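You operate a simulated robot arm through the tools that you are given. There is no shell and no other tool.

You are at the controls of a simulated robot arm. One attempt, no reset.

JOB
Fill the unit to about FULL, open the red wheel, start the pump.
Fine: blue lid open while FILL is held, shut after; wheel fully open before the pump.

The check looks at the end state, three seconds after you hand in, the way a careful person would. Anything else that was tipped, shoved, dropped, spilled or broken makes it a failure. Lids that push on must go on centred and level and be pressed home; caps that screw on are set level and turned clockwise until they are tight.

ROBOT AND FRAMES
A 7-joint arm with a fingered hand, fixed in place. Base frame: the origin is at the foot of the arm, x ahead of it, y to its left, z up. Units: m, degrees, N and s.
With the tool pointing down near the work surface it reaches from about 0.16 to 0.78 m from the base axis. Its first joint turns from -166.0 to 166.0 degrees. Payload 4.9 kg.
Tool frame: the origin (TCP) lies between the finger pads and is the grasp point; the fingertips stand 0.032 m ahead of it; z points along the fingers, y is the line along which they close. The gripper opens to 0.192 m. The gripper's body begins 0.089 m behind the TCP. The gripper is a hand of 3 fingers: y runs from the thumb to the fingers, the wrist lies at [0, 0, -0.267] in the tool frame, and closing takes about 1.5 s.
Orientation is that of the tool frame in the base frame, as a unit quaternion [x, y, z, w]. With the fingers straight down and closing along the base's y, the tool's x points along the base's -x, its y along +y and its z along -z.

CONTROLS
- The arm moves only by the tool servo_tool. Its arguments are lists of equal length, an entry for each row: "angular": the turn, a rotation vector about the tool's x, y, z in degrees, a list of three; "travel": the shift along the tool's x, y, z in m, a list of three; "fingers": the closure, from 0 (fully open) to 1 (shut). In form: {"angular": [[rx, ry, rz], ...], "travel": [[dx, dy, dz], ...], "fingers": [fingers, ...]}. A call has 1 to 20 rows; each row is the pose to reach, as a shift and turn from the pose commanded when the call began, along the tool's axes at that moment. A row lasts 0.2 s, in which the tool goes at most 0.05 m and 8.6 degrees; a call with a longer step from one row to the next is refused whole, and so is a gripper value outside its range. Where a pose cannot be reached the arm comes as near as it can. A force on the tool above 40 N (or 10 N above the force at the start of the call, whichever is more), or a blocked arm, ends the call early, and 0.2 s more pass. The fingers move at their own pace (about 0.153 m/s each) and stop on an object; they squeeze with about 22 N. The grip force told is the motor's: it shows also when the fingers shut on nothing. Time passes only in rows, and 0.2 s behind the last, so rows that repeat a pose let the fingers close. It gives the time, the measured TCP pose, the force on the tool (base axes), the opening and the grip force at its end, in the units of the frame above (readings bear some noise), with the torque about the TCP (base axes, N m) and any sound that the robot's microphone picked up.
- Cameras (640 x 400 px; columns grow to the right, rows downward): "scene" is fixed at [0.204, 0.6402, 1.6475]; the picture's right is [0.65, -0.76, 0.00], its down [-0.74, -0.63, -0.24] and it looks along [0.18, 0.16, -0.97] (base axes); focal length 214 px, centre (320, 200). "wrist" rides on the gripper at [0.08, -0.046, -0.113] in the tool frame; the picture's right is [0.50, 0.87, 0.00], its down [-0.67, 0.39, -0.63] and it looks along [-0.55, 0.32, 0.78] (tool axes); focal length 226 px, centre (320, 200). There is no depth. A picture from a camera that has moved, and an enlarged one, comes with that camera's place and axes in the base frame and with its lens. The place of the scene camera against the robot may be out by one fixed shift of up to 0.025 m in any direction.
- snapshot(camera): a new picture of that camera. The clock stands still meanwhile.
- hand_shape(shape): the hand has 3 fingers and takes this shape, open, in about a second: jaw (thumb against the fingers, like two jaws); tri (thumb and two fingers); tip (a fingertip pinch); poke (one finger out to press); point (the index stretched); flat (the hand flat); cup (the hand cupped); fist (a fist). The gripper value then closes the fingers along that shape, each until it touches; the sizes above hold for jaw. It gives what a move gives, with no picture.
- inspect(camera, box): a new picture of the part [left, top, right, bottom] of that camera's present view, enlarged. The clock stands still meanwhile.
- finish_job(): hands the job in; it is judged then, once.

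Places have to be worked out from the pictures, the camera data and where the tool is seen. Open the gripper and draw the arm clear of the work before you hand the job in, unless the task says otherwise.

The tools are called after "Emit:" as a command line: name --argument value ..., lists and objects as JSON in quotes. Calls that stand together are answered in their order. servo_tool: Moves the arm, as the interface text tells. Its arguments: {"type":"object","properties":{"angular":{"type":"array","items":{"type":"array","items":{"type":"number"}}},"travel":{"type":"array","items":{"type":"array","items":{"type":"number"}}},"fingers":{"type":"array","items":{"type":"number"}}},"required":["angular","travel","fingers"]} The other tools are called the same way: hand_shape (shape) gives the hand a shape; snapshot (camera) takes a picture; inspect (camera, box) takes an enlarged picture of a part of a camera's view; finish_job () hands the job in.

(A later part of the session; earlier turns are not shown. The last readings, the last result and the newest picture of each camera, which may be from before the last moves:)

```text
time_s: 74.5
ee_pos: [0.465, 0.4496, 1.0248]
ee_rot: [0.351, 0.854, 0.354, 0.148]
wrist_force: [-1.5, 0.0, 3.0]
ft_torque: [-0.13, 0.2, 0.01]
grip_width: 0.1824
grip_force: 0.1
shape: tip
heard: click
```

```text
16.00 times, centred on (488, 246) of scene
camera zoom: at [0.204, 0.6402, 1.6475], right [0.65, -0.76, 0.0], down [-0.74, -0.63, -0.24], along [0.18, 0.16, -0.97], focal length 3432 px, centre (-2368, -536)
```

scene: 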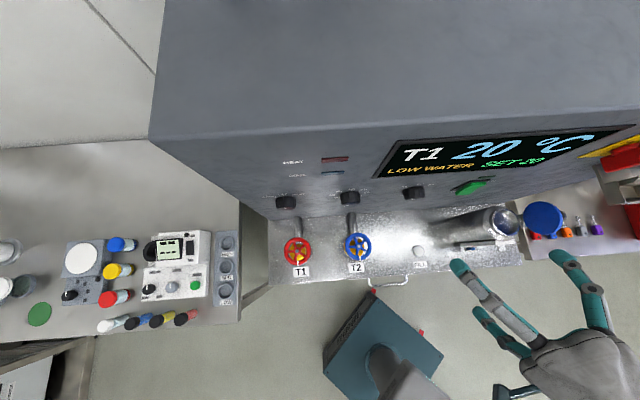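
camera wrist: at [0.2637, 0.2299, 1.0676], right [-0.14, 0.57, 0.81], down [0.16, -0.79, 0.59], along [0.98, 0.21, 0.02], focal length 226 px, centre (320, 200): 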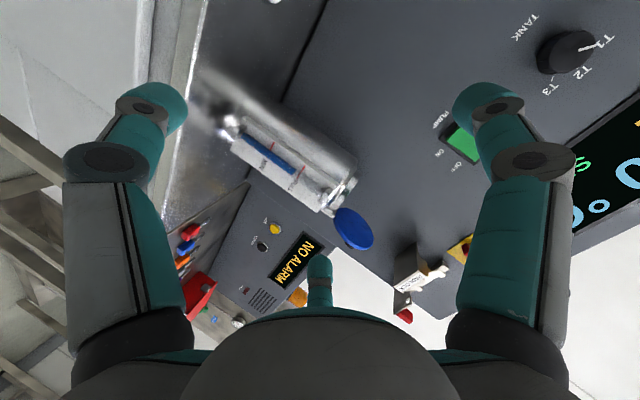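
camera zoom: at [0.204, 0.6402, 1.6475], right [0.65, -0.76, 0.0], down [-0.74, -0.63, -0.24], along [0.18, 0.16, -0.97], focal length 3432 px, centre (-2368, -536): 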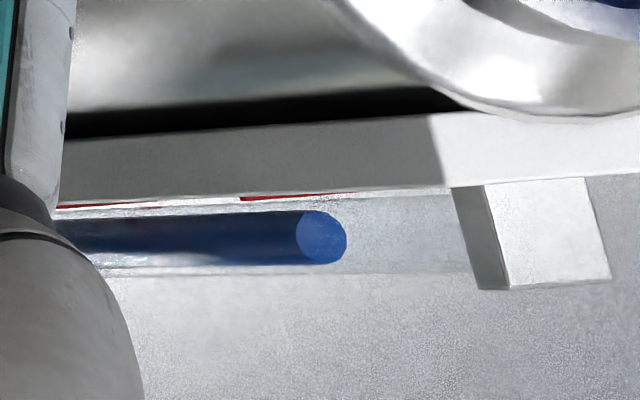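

Clicked; the level is ≈321 px and target is ≈330. I release now.

Emit:
servo_tool --angular '[[0, 0, 0], [0, 0, 0], [0, 0, 0], [0, 0, 0], [0, 0, 0], [0, 0, 0], [0, 0, 0]]' --travel '[[0, 0.0142, -0.014], [0, 0.0284, -0.028], [0, 0.0284, -0.07], [0, 0.0284, -0.11], [0, 0.0284, -0.15], [0, 0.0284, -0.19], [0, 0.0284, -0.19]]' --fingers '[0.05, 0.05, 0.05, 0.05, 0.05, 0.05, 0.05]'

Emit:
servo_tool --angular '[[-4.8, 0, 0], [-9.6, 0, 0], [-14.4, 0, 0], [-19.2, 0, 0], [-24, 0, 0], [-24, 0, 0]]' --travel '[[-0.018, -0.0238, 0.0063], [-0.036, -0.0477, 0.0126], [-0.054, -0.0715, 0.0188], [-0.072, -0.0954, 0.0251], [-0.09, -0.1192, 0.0314], [-0.09, -0.1192, 0.0314]]' --fingers '[0.05, 0.05, 0.05, 0.05, 0.05, 0.05]'

Emit:
inspect --camera "wrist" --box '[220, 110, 380, 240]'

Emit:
inspect --camera "scene" --box '[468, 236, 508, 256]'

```text
time_s: 76.1
ee_pos: [0.3841, 0.3693, 1.1775]
ee_rot: [0.349, 0.855, 0.354, 0.148]
wrist_force: [0.2, -0.6, 0.2]
ft_torque: [-0.01, 0.0, 0.02]
grip_width: 0.1824
grip_force: 0.0
shape: tip
```

```text
time_s: 77.5
ee_pos: [0.4052, 0.2609, 1.0717]
ee_rot: [0.311, 0.762, 0.524, 0.218]
wrist_force: [0.0, 1.1, 0.4]
ft_torque: [0.0, -0.04, 0.02]
grip_width: 0.1822
grip_force: 0.1
shape: tip
```

```text
3.08 times, centred on (300, 175) of wrist
camera zoom: at [0.2638, 0.2295, 1.0682], right [-0.14, 0.57, 0.81], down [0.16, -0.79, 0.59], along [0.98, 0.21, 0.02], focal length 696 px, centre (382, 277)
```

zoom: 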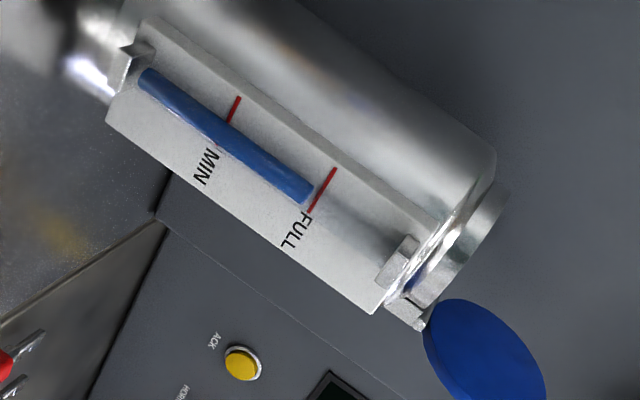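

```text
16.00 times, centred on (488, 246) of scene
camera zoom: at [0.204, 0.6402, 1.6475], right [0.65, -0.76, 0.0], down [-0.74, -0.63, -0.24], along [0.18, 0.16, -0.97], focal length 3432 px, centre (-2368, -536)
```

zoom: 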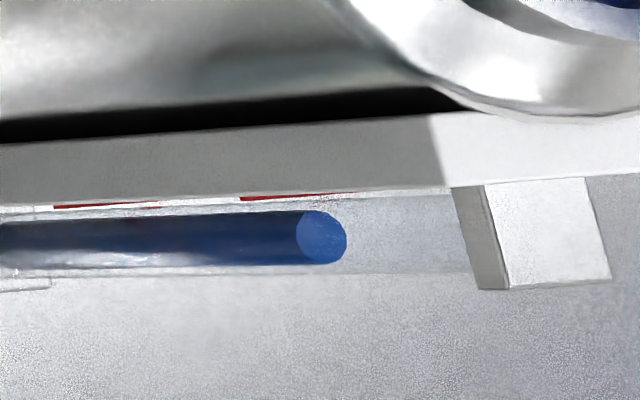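

Very close to the FULL line. I zoom in to judge the remaining gap.

Emit:
inspect --camera "wrist" --box '[250, 130, 330, 200]'

```text
5.71 times, centred on (290, 165) of wrist
camera zoom: at [0.2638, 0.2295, 1.0682], right [-0.14, 0.57, 0.81], down [0.16, -0.79, 0.59], along [0.98, 0.21, 0.02], focal length 1292 px, centre (491, 400)
```

zoom: 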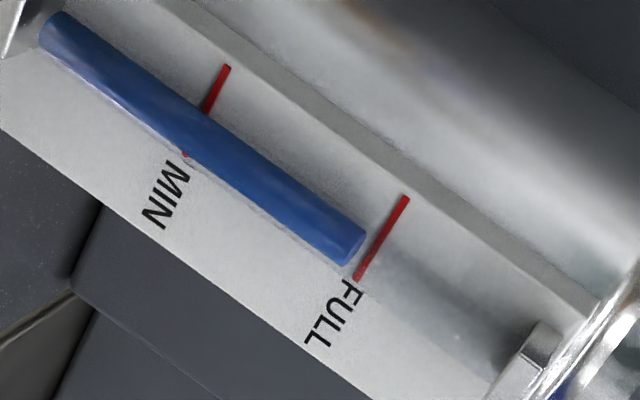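

Level is within ~2–4 mm of the FULL line — about FULL. Next I shut the lid: I raise and shift the hand right, then roll so the thumb is on the right side of the open lid.

Emit:
servo_tool --angular '[[0, 0, 0], [0, 0, 0], [0, 0, 0], [0, 0, 0], [0, 0, 0]]' --travel '[[-0.012, 0.035, -0.005], [-0.035, 0.07, 0.0], [-0.06, 0.105, 0.008], [-0.085, 0.13, 0.016], [-0.103, 0.1436, 0.0227]]' --fingers '[0.1, 0.1, 0.1, 0.1, 0.1]'

Emit:
servo_tool --angular '[[0, 0, -7.5], [0, 0, -15], [0, 0, -22.5], [0, 0, -30], [0, 0, -37.5], [0, 0, -45], [0, 0, -52.5], [0, 0, -60], [0, 0, -67.5], [0, 0, -75], [0, 0, -82], [0, 0, -82]]' --travel '[[0, 0, 0], [0, 0, 0], [0, 0, 0], [0, 0, 0], [0, 0, 0], [0, 0, 0], [0, 0, 0], [0, 0, 0], [0, 0, 0], [0, 0, 0], [0, 0, 0], [0, 0, 0]]' --fingers '[0.1, 0.1, 0.1, 0.1, 0.1, 0.1, 0.1, 0.1, 0.1, 0.1, 0.1, 0.1]'

Emit:
snapshot --camera "wrist"

Emit:
inspect --camera "scene" --box '[440, 140, 640, 320]'

```text
time_s: 78.7
ee_pos: [0.5288, 0.2408, 1.1974]
ee_rot: [0.311, 0.763, 0.524, 0.217]
wrist_force: [-0.2, -0.3, 0.5]
ft_torque: [0.01, -0.02, -0.02]
grip_width: 0.1731
grip_force: 0.1
shape: tip
```

```text
time_s: 81.3
ee_pos: [0.5278, 0.2398, 1.1992]
ee_rot: [-0.265, 0.779, 0.252, 0.508]
wrist_force: [0.0, -0.3, -0.6]
ft_torque: [0.0, -0.02, 0.0]
grip_width: 0.1731
grip_force: 0.1
shape: tip
```

```text
taken
camera wrist: at [0.4578, 0.1187, 1.1596], right [-0.75, 0.56, -0.36], down [-0.45, -0.03, 0.89], along [0.49, 0.83, 0.27], focal length 226 px, centre (320, 200)
```

wrist: 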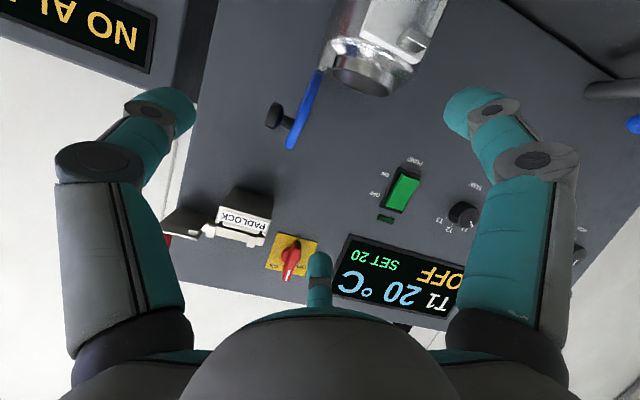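

```text
2.22 times, centred on (540, 230) of scene
camera zoom: at [0.204, 0.6402, 1.6475], right [0.65, -0.76, 0.0], down [-0.74, -0.63, -0.24], along [0.18, 0.16, -0.97], focal length 477 px, centre (-169, 133)
```

zoom: 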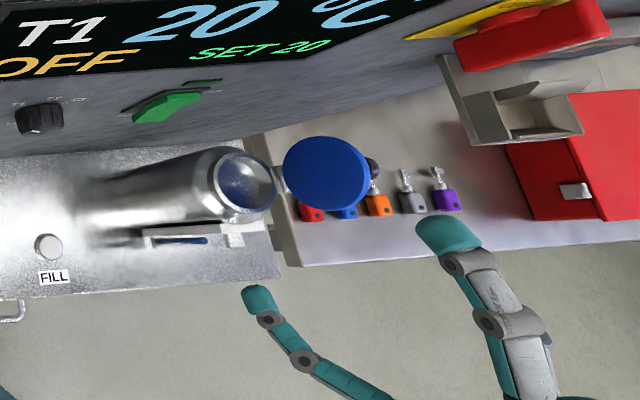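

I zoom in on the open lid to localise its top edge and knob for the push.

Emit:
inspect --camera "wrist" --box '[230, 40, 390, 170]'

```text
3.08 times, centred on (310, 105) of wrist
camera zoom: at [0.4578, 0.1187, 1.1596], right [-0.75, 0.56, -0.36], down [-0.45, -0.03, 0.89], along [0.49, 0.83, 0.27], focal length 696 px, centre (351, 492)
```

zoom: 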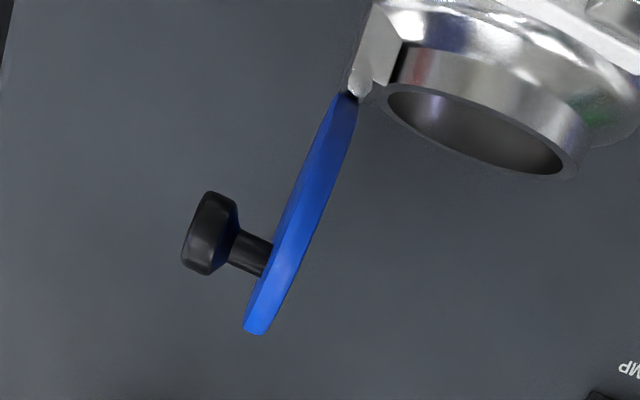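

The lid stands at ~94° (top edge u≈0.230, z≈1.185; knob end u≈0.26). I slide the thumb forward on its right side at z≈1.18.

Emit:
servo_tool --angular '[[0, 0, 0], [0, 0, 0], [0, 0, 0], [0, 0, 0], [0, 0, 0]]' --travel '[[-0.0105, 0.0014, 0.018], [-0.019, 0.0026, 0.038], [-0.027, 0.0037, 0.058], [-0.034, 0.0048, 0.078], [-0.034, 0.0048, 0.078]]' --fingers '[0.1, 0.1, 0.1, 0.1, 0.1]'

Emit:
snapshot --camera "wrist"

Emit:
inspect --camera "scene" --box '[470, 140, 610, 260]'

```text
time_s: 82.5
ee_pos: [0.5881, 0.3005, 1.2037]
ee_rot: [-0.265, 0.78, 0.253, 0.508]
wrist_force: [0.4, 0.1, -0.7]
ft_torque: [0.02, -0.02, -0.01]
grip_width: 0.1728
grip_force: 0.1
shape: tip
```

```text
taken
camera wrist: at [0.518, 0.1796, 1.1633], right [-0.75, 0.56, -0.35], down [-0.44, -0.03, 0.9], along [0.49, 0.83, 0.27], focal length 226 px, centre (320, 200)
```

wrist: 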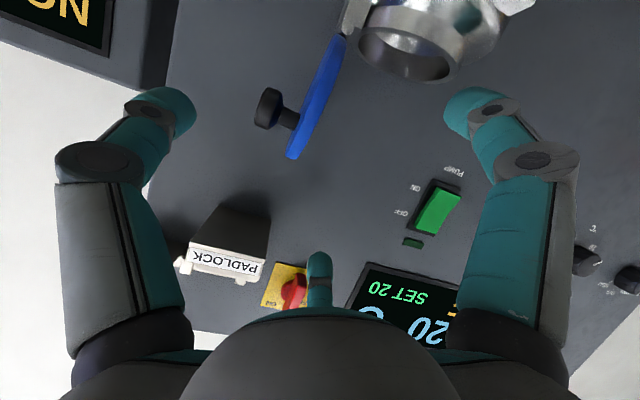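

```text
3.33 times, centred on (540, 200) of scene
camera zoom: at [0.204, 0.6402, 1.6475], right [0.65, -0.76, 0.0], down [-0.74, -0.63, -0.24], along [0.18, 0.16, -0.97], focal length 715 px, centre (-413, 200)
```

zoom: 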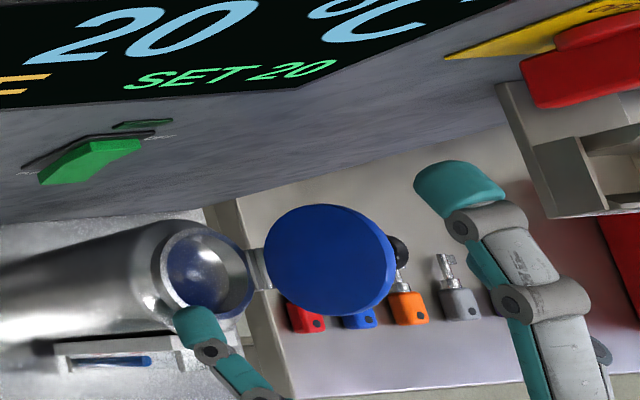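

Clear on both sides. I sweep the thumb left (−u) slowly to tip the lid over.

Emit:
servo_tool --angular '[[0, 0, 0], [0, 0, 0], [0, 0, 0], [0, 0, 0], [0, 0, 0], [0, 0, 0], [0, 0, 0]]' --travel '[[0.0014, 0.0099, 0], [0.0025, 0.0178, 0], [0.0032, 0.0228, 0], [0.0039, 0.0277, 0], [0.0046, 0.0327, 0], [0.0053, 0.0376, 0], [0.006, 0.0426, 0]]' --fingers '[0.1, 0.1, 0.1, 0.1, 0.1, 0.1, 0.1]'

Emit:
snapshot --camera "wrist"

Emit:
inspect --camera "scene" --box '[470, 140, 610, 260]'

```text
time_s: 84.1
ee_pos: [0.5583, 0.3312, 1.2022]
ee_rot: [-0.264, 0.78, 0.253, 0.509]
wrist_force: [-0.2, 0.5, 0.0]
ft_torque: [-0.02, -0.02, 0.0]
grip_width: 0.1729
grip_force: 0.1
shape: tip
```

```text
taken
camera wrist: at [0.4869, 0.2098, 1.1634], right [-0.75, 0.56, -0.35], down [-0.44, -0.03, 0.9], along [0.49, 0.83, 0.27], focal length 226 px, centre (320, 200)
```

wrist: 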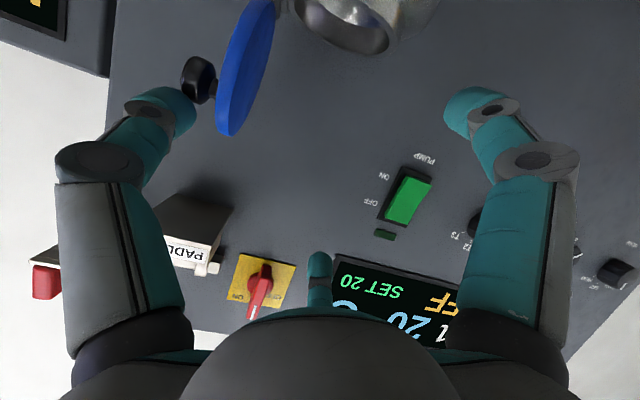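

```text
3.33 times, centred on (540, 200) of scene
camera zoom: at [0.204, 0.6402, 1.6475], right [0.65, -0.76, 0.0], down [-0.74, -0.63, -0.24], along [0.18, 0.16, -0.97], focal length 715 px, centre (-413, 200)
```

zoom: 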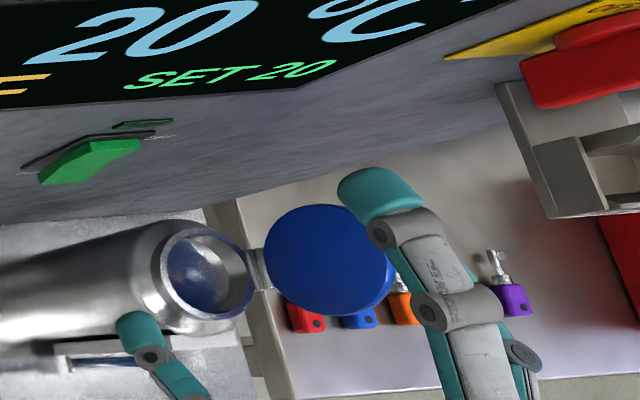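

Not touching yet; I continue left in 5 mm steps.

Emit:
servo_tool --angular '[[0, 0, 0], [0, 0, 0], [0, 0, 0], [0, 0, 0], [0, 0, 0], [0, 0, 0]]' --travel '[[0.0007, 0.005, 0], [0.0014, 0.0099, 0], [0.0021, 0.0149, 0], [0.0028, 0.0198, 0], [0.0035, 0.0248, 0], [0.0042, 0.0297, 0]]' --fingers '[0.1, 0.1, 0.1, 0.1, 0.1, 0.1]'

Emit:
snapshot --camera "wrist"

Emit:
inspect --camera "scene" --box '[470, 140, 610, 260]'

```text
time_s: 85.5
ee_pos: [0.5367, 0.3522, 1.2058]
ee_rot: [-0.264, 0.778, 0.253, 0.511]
wrist_force: [-0.2, -2.8, 11.0]
ft_torque: [-0.65, -0.93, -0.16]
grip_width: 0.1732
grip_force: 0.0
shape: tip
```

```text
taken
camera wrist: at [0.4662, 0.2309, 1.1657], right [-0.75, 0.56, -0.36], down [-0.45, -0.03, 0.89], along [0.49, 0.83, 0.27], focal length 226 px, centre (320, 200)
```

wrist: 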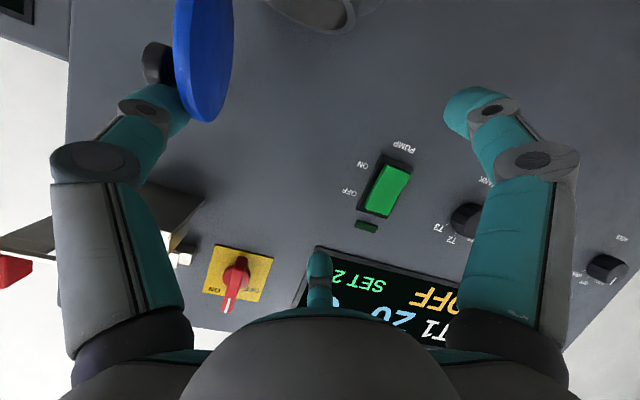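

```text
3.33 times, centred on (540, 200) of scene
camera zoom: at [0.204, 0.6402, 1.6475], right [0.65, -0.76, 0.0], down [-0.74, -0.63, -0.24], along [0.18, 0.16, -0.97], focal length 715 px, centre (-413, 200)
```

zoom: 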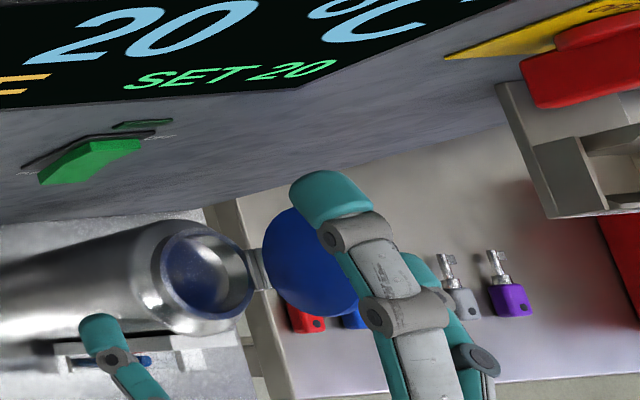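

The thumb is now in the corner between lid and knob, so I can lower the lid in a controlled way: I follow the opening arc backward with the knob resting on the thumb, first to φ≈70°.

Emit:
servo_tool --angular '[[0, 0, 0], [0, 0, 0], [0, 0, 0], [0, 0, 0], [0, 0, 0]]' --travel '[[-0.0056, 0.0008, -0.0022], [-0.004, 0.0082, -0.002], [-0.0023, 0.0157, -0.0017], [0.0005, 0.0228, -0.001], [0.0034, 0.0298, -0.0003]]' --fingers '[0.1, 0.1, 0.1, 0.1, 0.1]'

Emit:
snapshot --camera "wrist"

Emit:
inspect --camera "scene" --box '[470, 140, 610, 260]'

```text
time_s: 86.7
ee_pos: [0.5157, 0.3747, 1.2027]
ee_rot: [-0.265, 0.78, 0.253, 0.507]
wrist_force: [0.0, -0.6, 0.7]
ft_torque: [-0.03, -0.01, 0.0]
grip_width: 0.1728
grip_force: 0.0
shape: tip
```

```text
taken
camera wrist: at [0.4447, 0.2522, 1.1641], right [-0.75, 0.56, -0.35], down [-0.44, -0.03, 0.9], along [0.49, 0.83, 0.27], focal length 226 px, centre (320, 200)
```

wrist: 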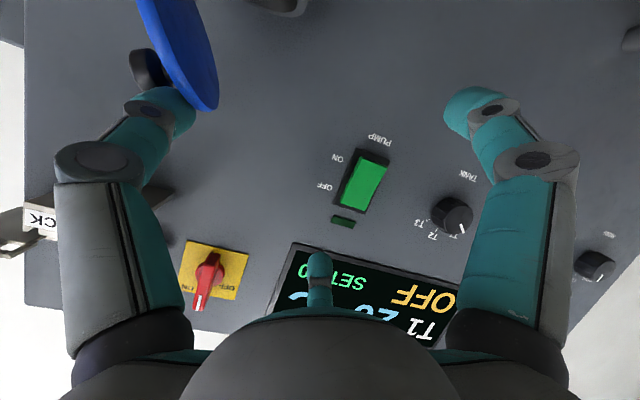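

```text
3.33 times, centred on (540, 200) of scene
camera zoom: at [0.204, 0.6402, 1.6475], right [0.65, -0.76, 0.0], down [-0.74, -0.63, -0.24], along [0.18, 0.16, -0.97], focal length 715 px, centre (-413, 200)
```

zoom: 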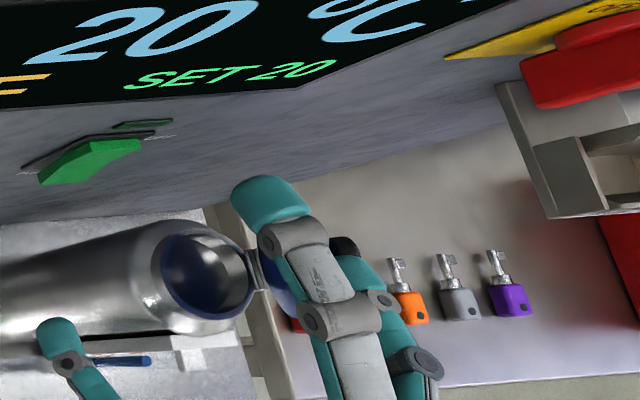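

The lid follows under light load (~60°). I continue lowering along the arc.

Emit:
servo_tool --angular '[[0, 0, 0], [0, 0, 0], [0, 0, 0], [0, 0, 0], [0, 0, 0], [0, 0, 0]]' --travel '[[0.0038, 0.0066, 0.0011], [0.0078, 0.013, 0.0023], [0.0127, 0.0186, 0.0038], [0.0178, 0.024, 0.0055], [0.0235, 0.0288, 0.0074], [0.0293, 0.0333, 0.0094]]' --fingers '[0.1, 0.1, 0.1, 0.1, 0.1, 0.1]'

Emit:
snapshot --camera "wrist"

Emit:
inspect --camera "scene" --box '[450, 140, 590, 260]'

```text
time_s: 88.1
ee_pos: [0.4893, 0.3995, 1.1773]
ee_rot: [-0.263, 0.781, 0.252, 0.508]
wrist_force: [-1.3, -0.3, -0.1]
ft_torque: [-0.02, -0.04, 0.03]
grip_width: 0.1726
grip_force: 0.1
shape: tip
```

```text
taken
camera wrist: at [0.4187, 0.2783, 1.1375], right [-0.75, 0.56, -0.35], down [-0.44, -0.03, 0.9], along [0.49, 0.83, 0.27], focal length 226 px, centre (320, 200)
```

wrist: 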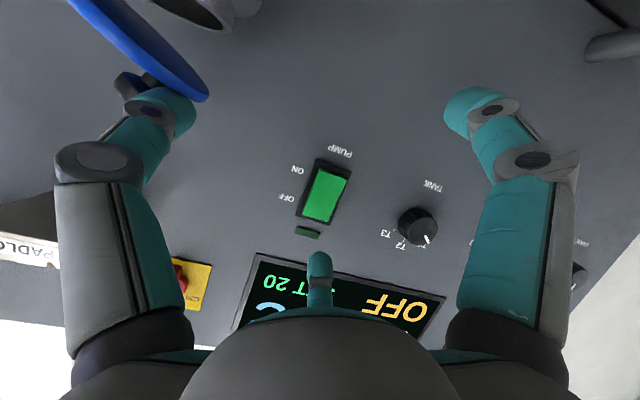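

```text
3.33 times, centred on (520, 200) of scene
camera zoom: at [0.204, 0.6402, 1.6475], right [0.65, -0.76, 0.0], down [-0.74, -0.63, -0.24], along [0.18, 0.16, -0.97], focal length 715 px, centre (-347, 200)
```

zoom: 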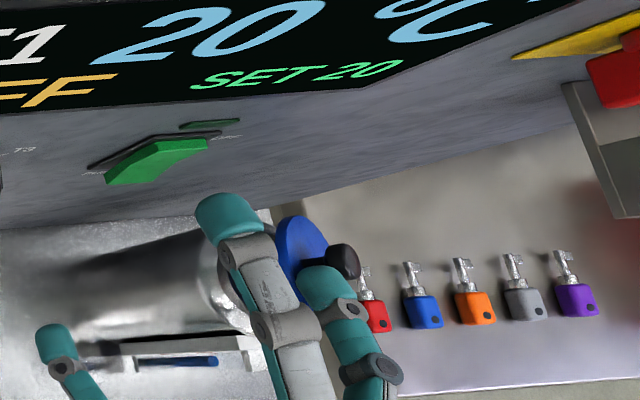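

Nearly closed (~25°). I continue to φ≈20° and then slide left so the lid settles.

Emit:
servo_tool --angular '[[0, 0, 0], [0, 0, 0], [0, 0, 0], [0, 0, 0], [0, 0, 0], [0, 0, 0]]' --travel '[[0.0062, 0.0039, 0.0022], [0.0127, 0.0071, 0.0045], [0.0195, 0.0097, 0.0069], [0.0264, 0.0116, 0.0095], [0.0271, 0.0166, 0.0095], [0.0285, 0.0265, 0.0095]]' --fingers '[0.1, 0.1, 0.1, 0.1, 0.1, 0.1]'

Emit:
snapshot --camera "wrist"

Emit:
inspect --camera "scene" --box '[450, 160, 570, 260]'

```text
time_s: 89.5
ee_pos: [0.4674, 0.4207, 1.151]
ee_rot: [-0.265, 0.78, 0.253, 0.507]
wrist_force: [0.1, -0.2, -0.3]
ft_torque: [0.0, 0.0, -0.04]
grip_width: 0.173
grip_force: 0.1
shape: tip
```

```text
taken
camera wrist: at [0.3968, 0.2998, 1.1111], right [-0.75, 0.56, -0.35], down [-0.44, -0.03, 0.9], along [0.49, 0.83, 0.27], focal length 226 px, centre (320, 200)
```

wrist: 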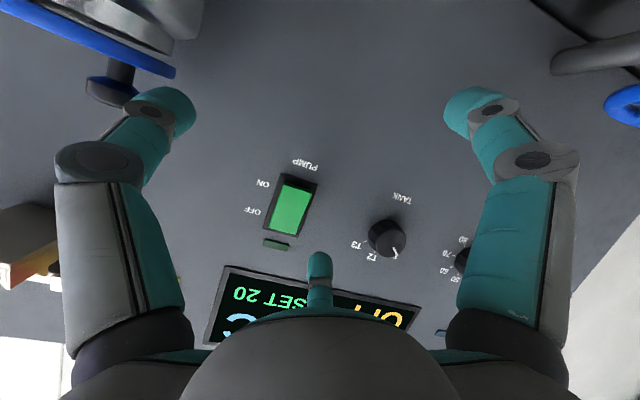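

```text
4.00 times, centred on (510, 210) of scene
camera zoom: at [0.204, 0.6402, 1.6475], right [0.65, -0.76, 0.0], down [-0.74, -0.63, -0.24], along [0.18, 0.16, -0.97], focal length 858 px, centre (-440, 160)
```

zoom: 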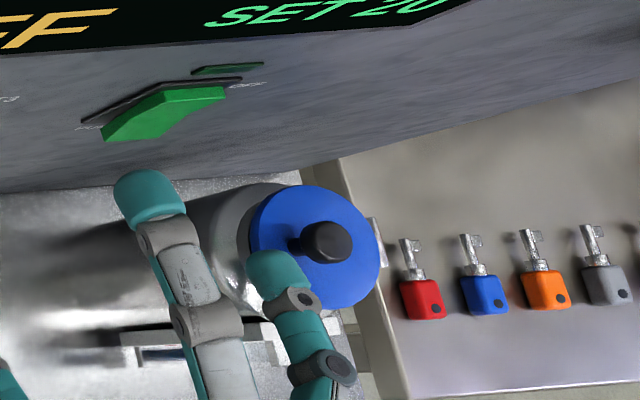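

The lid looks almost closed, maybe a few degrees open. I slide the thumb clear (left, then back) and inspect.

Emit:
servo_tool --angular '[[0, 0, 0], [0, 0, 0], [0, 0, 0], [0, 0, 0], [0, 0, 0]]' --travel '[[-0.004, 0.01, -0.003], [-0.004, 0.01, -0.04], [-0.004, 0.01, -0.08], [-0.004, 0.01, -0.11], [-0.004, 0.01, -0.11]]' --fingers '[0.1, 0.1, 0.1, 0.1, 0.1]'

Emit:
snapshot --camera "wrist"

Emit:
inspect --camera "scene" --box '[480, 195, 540, 245]'

```text
time_s: 90.7
ee_pos: [0.3898, 0.3547, 1.1958]
ee_rot: [-0.265, 0.779, 0.253, 0.508]
wrist_force: [-0.1, 0.7, -0.1]
ft_torque: [0.01, 0.02, 0.04]
grip_width: 0.1729
grip_force: 0.0
shape: tip
```

```text
taken
camera wrist: at [0.3183, 0.2341, 1.1556], right [-0.75, 0.56, -0.35], down [-0.44, -0.03, 0.9], along [0.49, 0.83, 0.27], focal length 226 px, centre (320, 200)
```

wrist: 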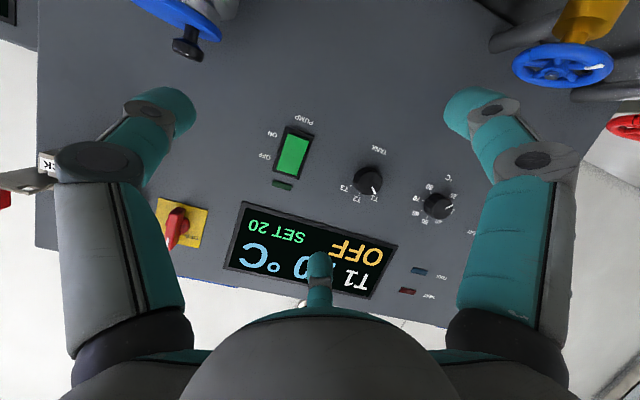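

```text
8.00 times, centred on (510, 220) of scene
camera zoom: at [0.204, 0.6402, 1.6475], right [0.65, -0.76, 0.0], down [-0.74, -0.63, -0.24], along [0.18, 0.16, -0.97], focal length 1716 px, centre (-1200, 40)
```

zoom: 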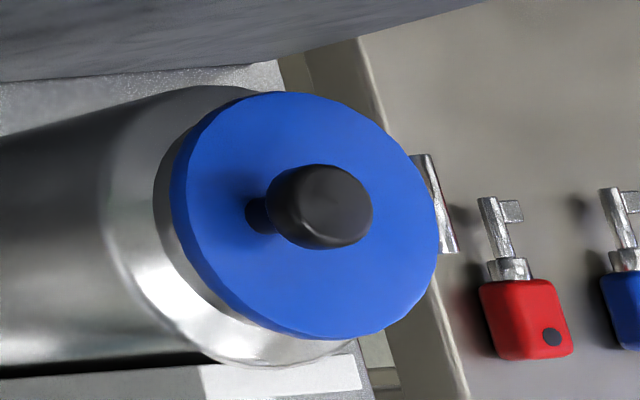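

The lid is fully shut (identical to the initial picture) and the fill level is set. Next the red wheel T1: I turn the tool to point down and travel left at height toward T1 to look at it.

Emit:
servo_tool --angular '[[1.07, 7.6, 0], [2.13, 15.2, 0], [3.2, 22.8, 0], [4.27, 30.4, 0], [5.33, 37.9, 0], [6.4, 45.5, 0], [7.47, 53.1, 0], [8.53, 60.7, 0], [9.6, 68.3, 0]]' --travel '[[-0.006, 0, -0.003], [-0.012, 0, -0.006], [-0.018, 0, -0.009], [-0.024, 0, -0.012], [-0.03, 0, -0.015], [-0.036, 0, -0.018], [-0.042, 0, -0.021], [-0.048, 0, -0.024], [-0.054, 0, -0.027]]' --fingers '[0.1, 0.1, 0.1, 0.1, 0.1, 0.1, 0.1, 0.1, 0.1]'

Emit:
servo_tool --angular '[[0, 0, 0], [0, 0, 0], [0, 0, 0], [0, 0, 0], [0, 0, 0], [0, 0, 0], [0, 0, 0], [0, 0, 0], [0, 0, 0]]' --travel '[[0.006, 0.044, 0], [0.012, 0.088, 0], [0.018, 0.132, 0], [0.025, 0.176, 0], [0.031, 0.22, 0], [0.037, 0.264, 0], [0.043, 0.308, 0], [0.0493, 0.345, 0], [0.0493, 0.345, 0]]' --fingers '[0.1, 0.1, 0.1, 0.1, 0.1, 0.1, 0.1, 0.1, 0.1]'

Emit:
snapshot --camera "wrist"

Emit:
snapshot --camera "scene"

```text
time_s: 92.7
ee_pos: [0.3911, 0.3454, 1.2553]
ee_rot: [-0.319, 0.948, -0.001, 0.002]
wrist_force: [0.5, 0.4, 0.4]
ft_torque: [-0.02, -0.02, -0.01]
grip_width: 0.1727
grip_force: 0.1
shape: tip
```

```text
time_s: 94.7
ee_pos: [0.1418, 0.5902, 1.2536]
ee_rot: [-0.32, 0.947, -0.001, 0.002]
wrist_force: [0.1, 0.3, 0.3]
ft_torque: [0.0, -0.03, -0.01]
grip_width: 0.1727
grip_force: 0.0
shape: tip
```

```text
taken
camera wrist: at [0.106, 0.5051, 1.3671], right [-0.92, 0.39, -0.01], down [0.3, 0.72, 0.63], along [0.25, 0.58, -0.77], focal length 226 px, centre (320, 200)
```

wrist: 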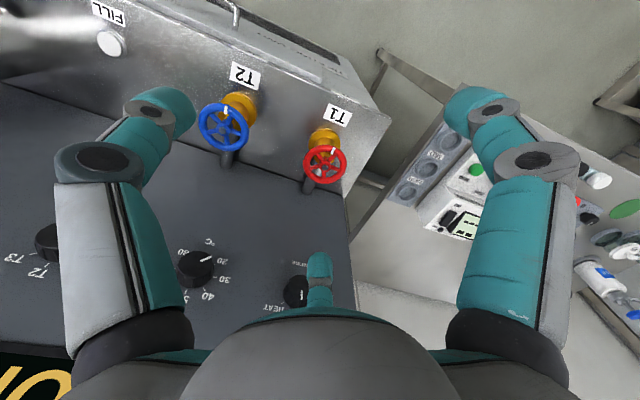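

```text
taken
```

scene: 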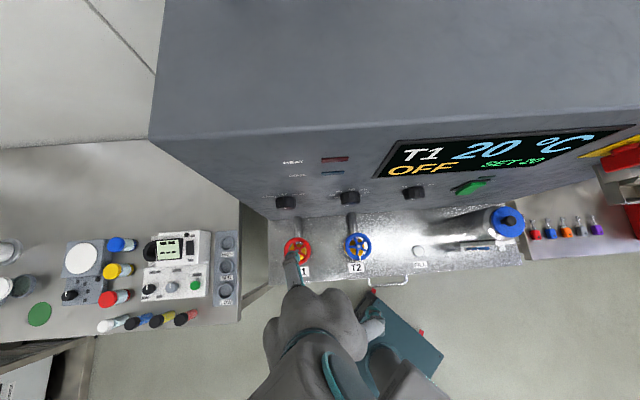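

I zoom in on T1 and T2 to measure the wheel geometry.

Emit:
inspect --camera "wrist" --box '[190, 60, 390, 210]'

Emit:
inspect --camera "wrist" --box '[290, 95, 370, 205]'

```text
2.67 times, centred on (290, 135) of wrist
camera zoom: at [0.106, 0.5051, 1.3671], right [-0.92, 0.39, -0.01], down [0.3, 0.72, 0.63], along [0.25, 0.58, -0.77], focal length 603 px, centre (400, 373)
```

zoom: 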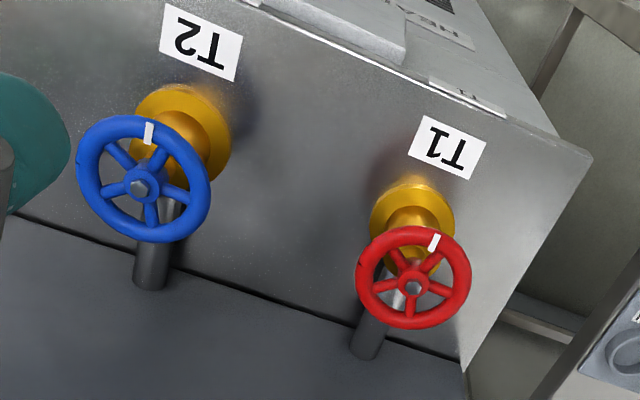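

```text
3.64 times, centred on (330, 150) of wrist
camera zoom: at [0.106, 0.5051, 1.3671], right [-0.92, 0.39, -0.01], down [0.3, 0.72, 0.63], along [0.25, 0.58, -0.77], focal length 822 px, centre (284, 382)
```

zoom: 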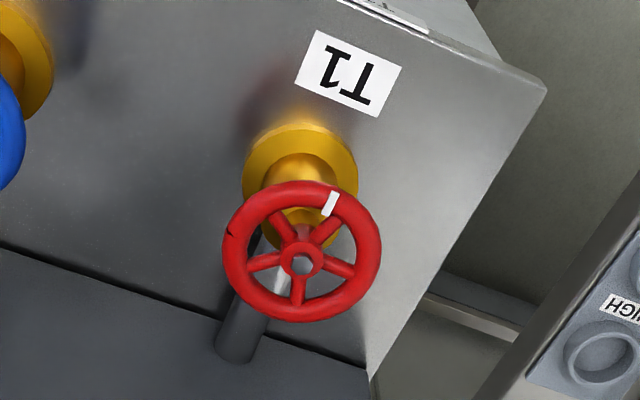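

T1's hub is at ≈(0.1785, 0.7028, 1.007), rim radius ≈40 mm, axis vertical, marker pointing to the front. I'd like to grip the rim with three fingers; I test the "tri" shape part-closed here in free air to see the finger posture.

Emit:
hand_shape --shape "tri"

Emit:
servo_tool --angular '[[0, 0, 0], [0, 0, 0], [0, 0, 0], [0, 0, 0], [0, 0, 0]]' --travel '[[0, 0, 0], [0, 0, 0], [0, 0, 0], [0, 0, 0], [0, 0, 0]]' --fingers '[0.5, 0.5, 0.5, 0.5, 0.5]'

Emit:
snapshot --camera "wrist"

Emit:
inspect --camera "scene" --box '[240, 220, 420, 380]'

```text
time_s: 95.6
ee_pos: [0.1418, 0.5906, 1.2536]
ee_rot: [-0.32, 0.948, -0.001, 0.002]
wrist_force: [-0.3, 0.8, -0.5]
ft_torque: [-0.02, -0.03, -0.01]
grip_width: 0.1918
grip_force: 0.1
shape: tri
```

```text
time_s: 96.8
ee_pos: [0.1414, 0.5898, 1.2537]
ee_rot: [-0.32, 0.947, -0.001, 0.002]
wrist_force: [-0.1, 0.6, -0.3]
ft_torque: [0.01, 0.01, 0.02]
grip_width: 0.0967
grip_force: 0.1
shape: tri
```

```text
taken
camera wrist: at [0.1064, 0.505, 1.3669], right [-0.92, 0.39, -0.01], down [0.3, 0.72, 0.63], along [0.25, 0.58, -0.77], focal length 226 px, centre (320, 200)
```

wrist: 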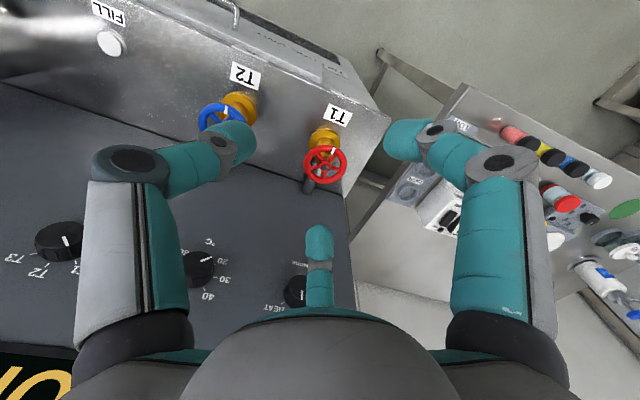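

```text
2.50 times, centred on (330, 300) of scene
camera zoom: at [0.204, 0.6402, 1.6475], right [0.65, -0.76, 0.0], down [-0.74, -0.63, -0.24], along [0.18, 0.16, -0.97], focal length 536 px, centre (295, -50)
```

zoom: 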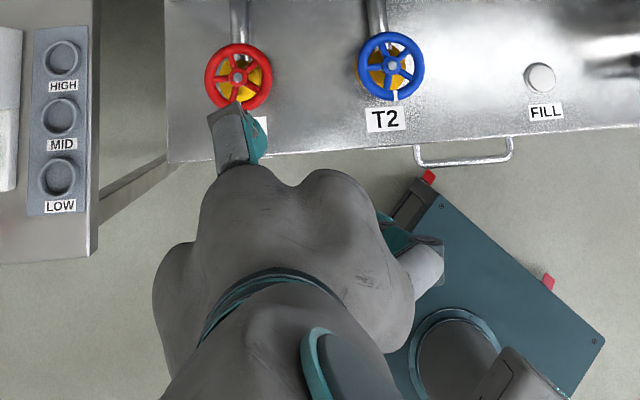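

"tri" behaves like "tip". Plan: tool nearly vertical (10° lean toward the robot for wall/knob clearance), three fingertips around the rim, then turn counter-clockwise. I first yaw the hand +100° so there is room for a long CCW stroke.

Emit:
servo_tool --angular '[[0, 0, 8], [0, 0, 16], [0, 0, 24], [0, 0, 32], [0, 0, 40], [0, 0, 48], [0, 0, 56], [0, 0, 64], [0, 0, 72], [0, 0, 80], [0, 0, 88], [0, 0, 96], [0, 0, 104], [0, 0, 104]]' --travel '[[0, 0, 0], [0, 0, 0], [0, 0, 0], [0, 0, 0], [0, 0, 0], [0, 0, 0], [0, 0, 0], [0, 0, 0], [0, 0, 0], [0, 0, 0], [0, 0, 0], [0, 0, 0], [0, 0, 0], [0, 0, 0]]' --fingers '[0.32, 0.32, 0.32, 0.32, 0.32, 0.32, 0.32, 0.32, 0.32, 0.32, 0.32, 0.32, 0.32, 0.32]'

Emit:
snapshot --camera "wrist"

```text
time_s: 99.8
ee_pos: [0.1427, 0.5906, 1.2519]
ee_rot: [0.55, 0.835, 0.002, 0.003]
wrist_force: [0.0, 0.1, -1.0]
ft_torque: [-0.02, -0.02, -0.03]
grip_width: 0.1301
grip_force: 0.0
shape: tri
```

```text
taken
camera wrist: at [0.0686, 0.6454, 1.3649], right [0.6, 0.8, 0.0], down [0.62, -0.46, 0.64], along [0.51, -0.38, -0.77], focal length 226 px, centre (320, 200)
```

wrist: 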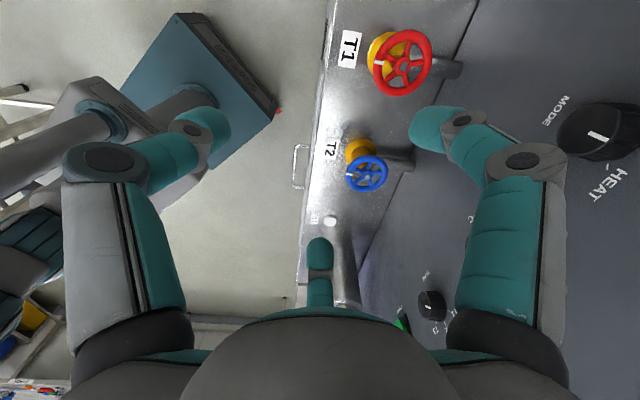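

I move over T1 with a 10° lean, stopping ~9 cm above the grip height to check centring.

Emit:
servo_tool --angular '[[-1.9, 0.75, 0], [-3.7, 1.5, 0], [-5.6, 2.2, 0], [-7.4, 3, 0], [-9.3, 3.7, 0], [-9.3, 3.7, 0]]' --travel '[[0.016, 0.0116, 0.026], [0.0325, 0.023, 0.052], [0.049, 0.0347, 0.078], [0.065, 0.0462, 0.104], [0.0813, 0.0578, 0.1303], [0.0813, 0.0578, 0.1303]]' --fingers '[0.32, 0.32, 0.32, 0.32, 0.32, 0.32]'

Emit:
snapshot --camera "wrist"

Emit:
inspect --camera "scene" --box '[240, 180, 380, 320]'

```text
time_s: 101.2
ee_pos: [0.1647, 0.6889, 1.1228]
ee_rot: [0.547, 0.832, 0.087, 0.021]
wrist_force: [-0.9, 0.0, -0.5]
ft_torque: [0.02, 0.0, 0.0]
grip_width: 0.1298
grip_force: 0.1
shape: tri
```

```text
taken
camera wrist: at [0.0763, 0.729, 1.2306], right [0.59, 0.79, 0.18], down [0.54, -0.54, 0.64], along [0.61, -0.28, -0.74], focal length 226 px, centre (320, 200)
```

wrist: 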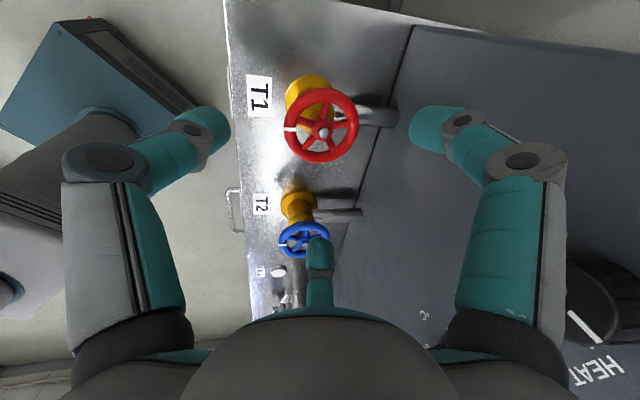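

```text
2.86 times, centred on (310, 250) of scene
camera zoom: at [0.204, 0.6402, 1.6475], right [0.65, -0.76, 0.0], down [-0.74, -0.63, -0.24], along [0.18, 0.16, -0.97], focal length 613 px, centre (349, 57)
```

zoom: 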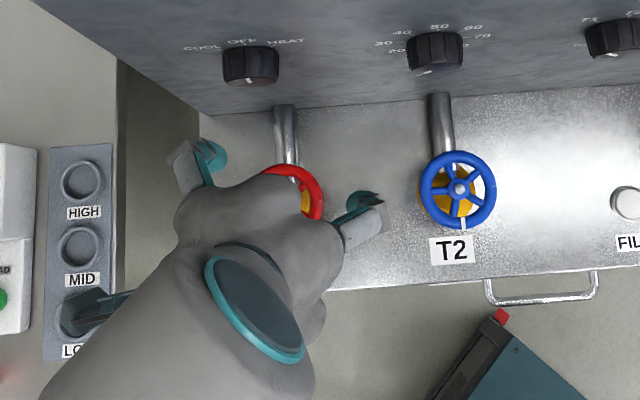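

The hub is centred on the tool axis as predicted. I descend 9 cm along the axis around the rim.

Emit:
servo_tool --angular '[[0, 0, 0], [0, 0, 0], [0, 0, 0], [0, 0, 0], [0, 0, 0]]' --travel '[[0, 0, 0.03], [0, 0, 0.055], [0, 0, 0.075], [0, 0, 0.09], [0, 0, 0.09]]' --fingers '[0.32, 0.32, 0.32, 0.32, 0.32]'

Emit:
snapshot --camera "wrist"

Emit:
inspect --camera "scene" --box '[240, 180, 380, 320]'

```text
time_s: 102.4
ee_pos: [0.1756, 0.6989, 1.033]
ee_rot: [0.547, 0.832, 0.087, 0.02]
wrist_force: [0.2, -1.0, -1.0]
ft_torque: [0.0, -0.01, 0.01]
grip_width: 0.1301
grip_force: 0.1
shape: tri
```

```text
taken
camera wrist: at [0.088, 0.7397, 1.142], right [0.59, 0.79, 0.17], down [0.54, -0.54, 0.64], along [0.6, -0.28, -0.74], focal length 226 px, centre (320, 200)
```

wrist: 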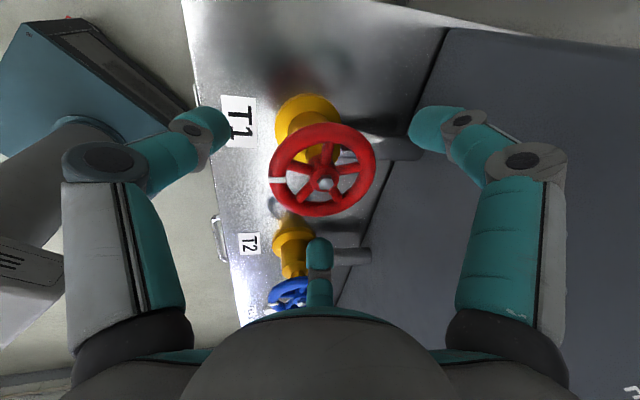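

```text
2.86 times, centred on (310, 250) of scene
camera zoom: at [0.204, 0.6402, 1.6475], right [0.65, -0.76, 0.0], down [-0.74, -0.63, -0.24], along [0.18, 0.16, -0.97], focal length 613 px, centre (349, 57)
```

zoom: 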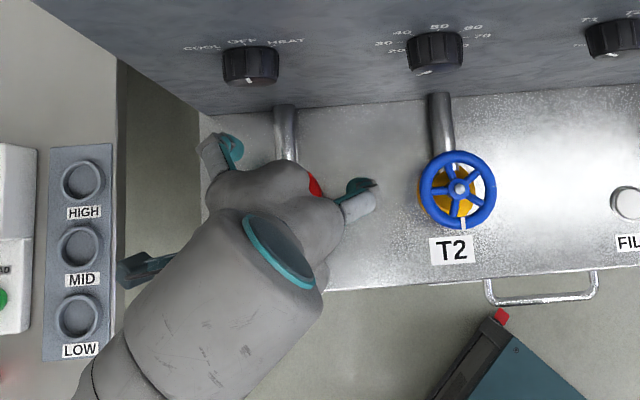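

Well centred, with the tips about at rim level. I go 4 mm lower so the tips catch the rim from outside/below, and close.

Emit:
servo_tool --angular '[[0, 0, 0], [0, 0, 0], [0, 0, 0], [0, 0, 0], [0, 0, 0], [0, 0, 0], [0, 0, 0], [0, 0, 0]]' --travel '[[0, 0, 0.004], [0, 0, 0.004], [0, 0, 0.004], [0, 0, 0.004], [0, 0, 0.004], [0, 0, 0.004], [0, 0, 0.004], [0, 0, 0.004]]' --fingers '[0.32, 0.42, 0.5, 0.56, 0.62, 0.7, 0.8, 0.8]'

Emit:
snapshot --camera "wrist"

```text
time_s: 104.2
ee_pos: [0.1766, 0.6993, 1.0302]
ee_rot: [0.548, 0.832, 0.087, 0.021]
wrist_force: [1.6, 0.1, -0.7]
ft_torque: [0.01, 0.07, 0.02]
grip_width: 0.0733
grip_force: 21.9
shape: tri
```

```text
taken
camera wrist: at [0.0884, 0.74, 1.1382], right [0.59, 0.79, 0.17], down [0.54, -0.54, 0.65], along [0.6, -0.28, -0.74], focal length 226 px, centre (320, 200)
```

wrist: 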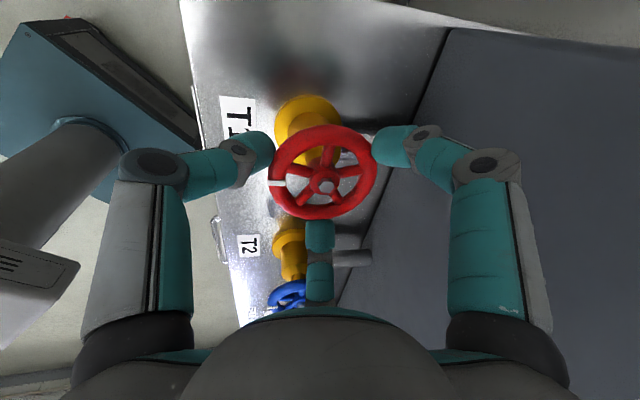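

The rim is gripped (73 mm, 22 N). I turn −30° about the tool axis (counter-clockwise seen from above) and check whether the wheel follows.

Emit:
servo_tool --angular '[[0, 0, -5], [0, 0, -10], [0, 0, -15], [0, 0, -20], [0, 0, -25], [0, 0, -30]]' --travel '[[0, 0, 0], [0, 0, 0], [0, 0, 0], [0, 0, 0], [0, 0, 0], [0, 0, 0]]' --fingers '[0.8, 0.8, 0.8, 0.8, 0.8, 0.8]'

Emit:
snapshot --camera "wrist"

Emit:
inspect --camera "scene" --box '[240, 180, 380, 320]'

```text
time_s: 105.6
ee_pos: [0.1764, 0.6989, 1.0296]
ee_rot: [0.312, 0.946, 0.078, 0.042]
wrist_force: [-0.6, -0.9, -0.8]
ft_torque: [0.3, 0.93, -0.05]
grip_width: 0.0736
grip_force: 21.8
shape: tri
```

```text
taken
camera wrist: at [0.071, 0.6965, 1.1303], right [0.11, 0.99, 0.14], down [0.68, -0.17, 0.71], along [0.72, 0.02, -0.69], focal length 226 px, centre (320, 200)
```

wrist: 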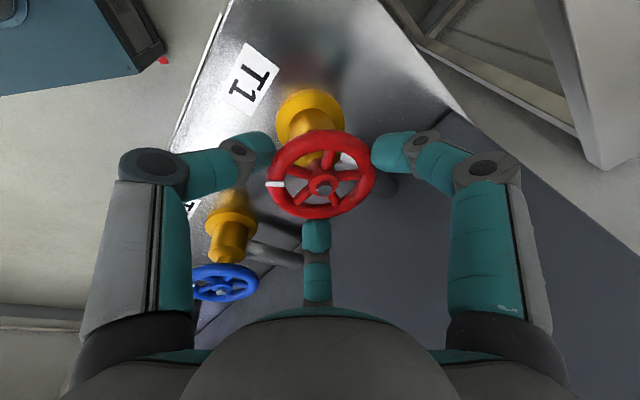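

```text
2.86 times, centred on (310, 250) of scene
camera zoom: at [0.204, 0.6402, 1.6475], right [0.65, -0.76, 0.0], down [-0.74, -0.63, -0.24], along [0.18, 0.16, -0.97], focal length 613 px, centre (349, 57)
```

zoom: 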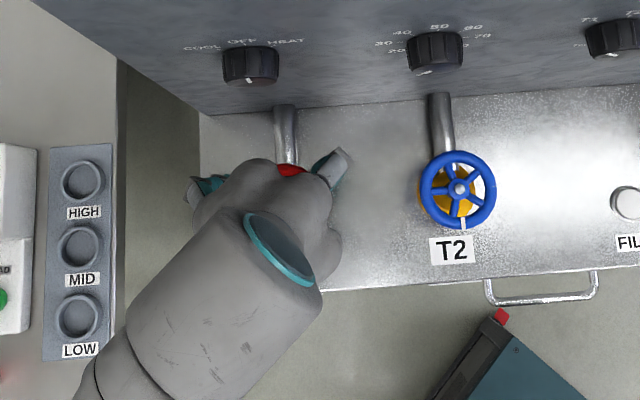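

The marker stays fixed relative to the hand, so the wheel is turning. I continue another −50°, watching torque.

Emit:
servo_tool --angular '[[0, 0, -6], [0, 0, -12], [0, 0, -18], [0, 0, -24], [0, 0, -30], [0, 0, -36], [0, 0, -42], [0, 0, -50]]' --travel '[[0, 0, 0], [0, 0, 0], [0, 0, 0], [0, 0, 0], [0, 0, 0], [0, 0, 0], [0, 0, 0], [0, 0, 0]]' --fingers '[0.8, 0.8, 0.8, 0.8, 0.8, 0.8, 0.8, 0.8]'

Emit:
snapshot --camera "wrist"

```text
time_s: 107.4
ee_pos: [0.1756, 0.701, 1.0302]
ee_rot: [-0.116, 0.989, 0.055, 0.071]
wrist_force: [-2.5, -1.0, 1.6]
ft_torque: [0.52, 1.0, -0.03]
grip_width: 0.0731
grip_force: 22.5
shape: tri
```

```text
taken
camera wrist: at [0.0961, 0.6234, 1.1251], right [-0.69, 0.73, 0.0], down [0.47, 0.45, 0.76], along [0.55, 0.52, -0.65], focal length 226 px, centre (320, 200)
```

wrist: 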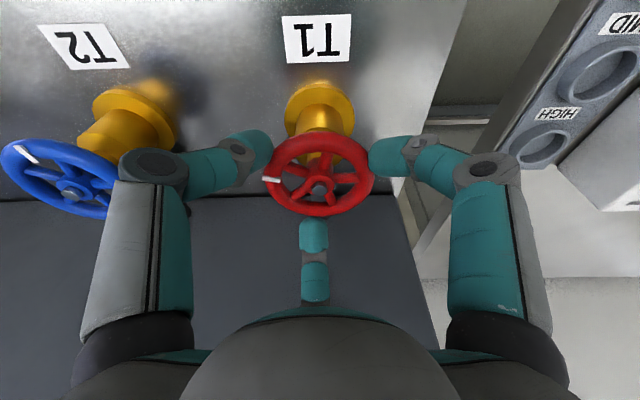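

The wheel has turned ~80° and still follows with little torque. I continue another −70°.

Emit:
servo_tool --angular '[[0, 0, -7], [0, 0, -14], [0, 0, -21], [0, 0, -28], [0, 0, -35], [0, 0, -42], [0, 0, -49], [0, 0, -56], [0, 0, -63], [0, 0, -70]]' --travel '[[0, 0, 0], [0, 0, 0], [0, 0, 0], [0, 0, 0], [0, 0, 0], [0, 0, 0], [0, 0, 0], [0, 0, 0], [0, 0, 0], [0, 0, 0]]' --fingers '[0.8, 0.8, 0.8, 0.8, 0.8, 0.8, 0.8, 0.8, 0.8, 0.8]'

Emit:
snapshot --camera "wrist"

Emit:
inspect --camera "scene" --box '[240, 180, 380, 320]'

```text
time_s: 109.6
ee_pos: [0.1763, 0.699, 1.0306]
ee_rot: [-0.663, 0.743, 0.003, 0.09]
wrist_force: [0.0, -1.8, 12.4]
ft_torque: [-0.27, 1.45, -0.06]
grip_width: 0.073
grip_force: 21.8
shape: tri
```

```text
taken
camera wrist: at [0.199, 0.6012, 1.136], right [-0.91, -0.39, -0.17], down [-0.39, 0.63, 0.67], along [-0.15, 0.67, -0.72], focal length 226 px, centre (320, 200)
```

wrist: 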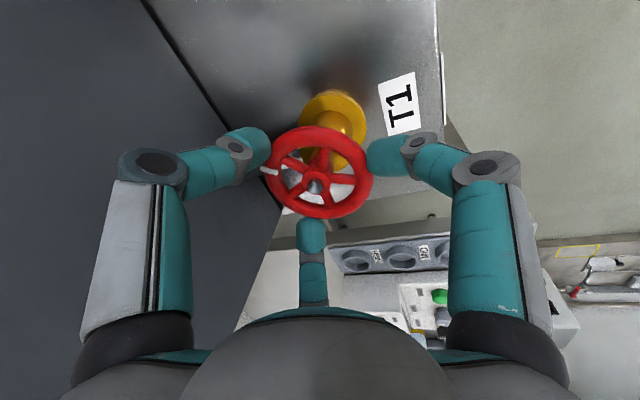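

```text
2.86 times, centred on (310, 250) of scene
camera zoom: at [0.204, 0.6402, 1.6475], right [0.65, -0.76, 0.0], down [-0.74, -0.63, -0.24], along [0.18, 0.16, -0.97], focal length 613 px, centre (349, 57)
```

zoom: 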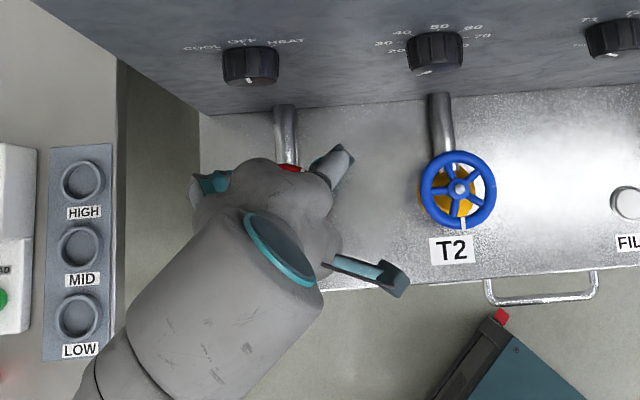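

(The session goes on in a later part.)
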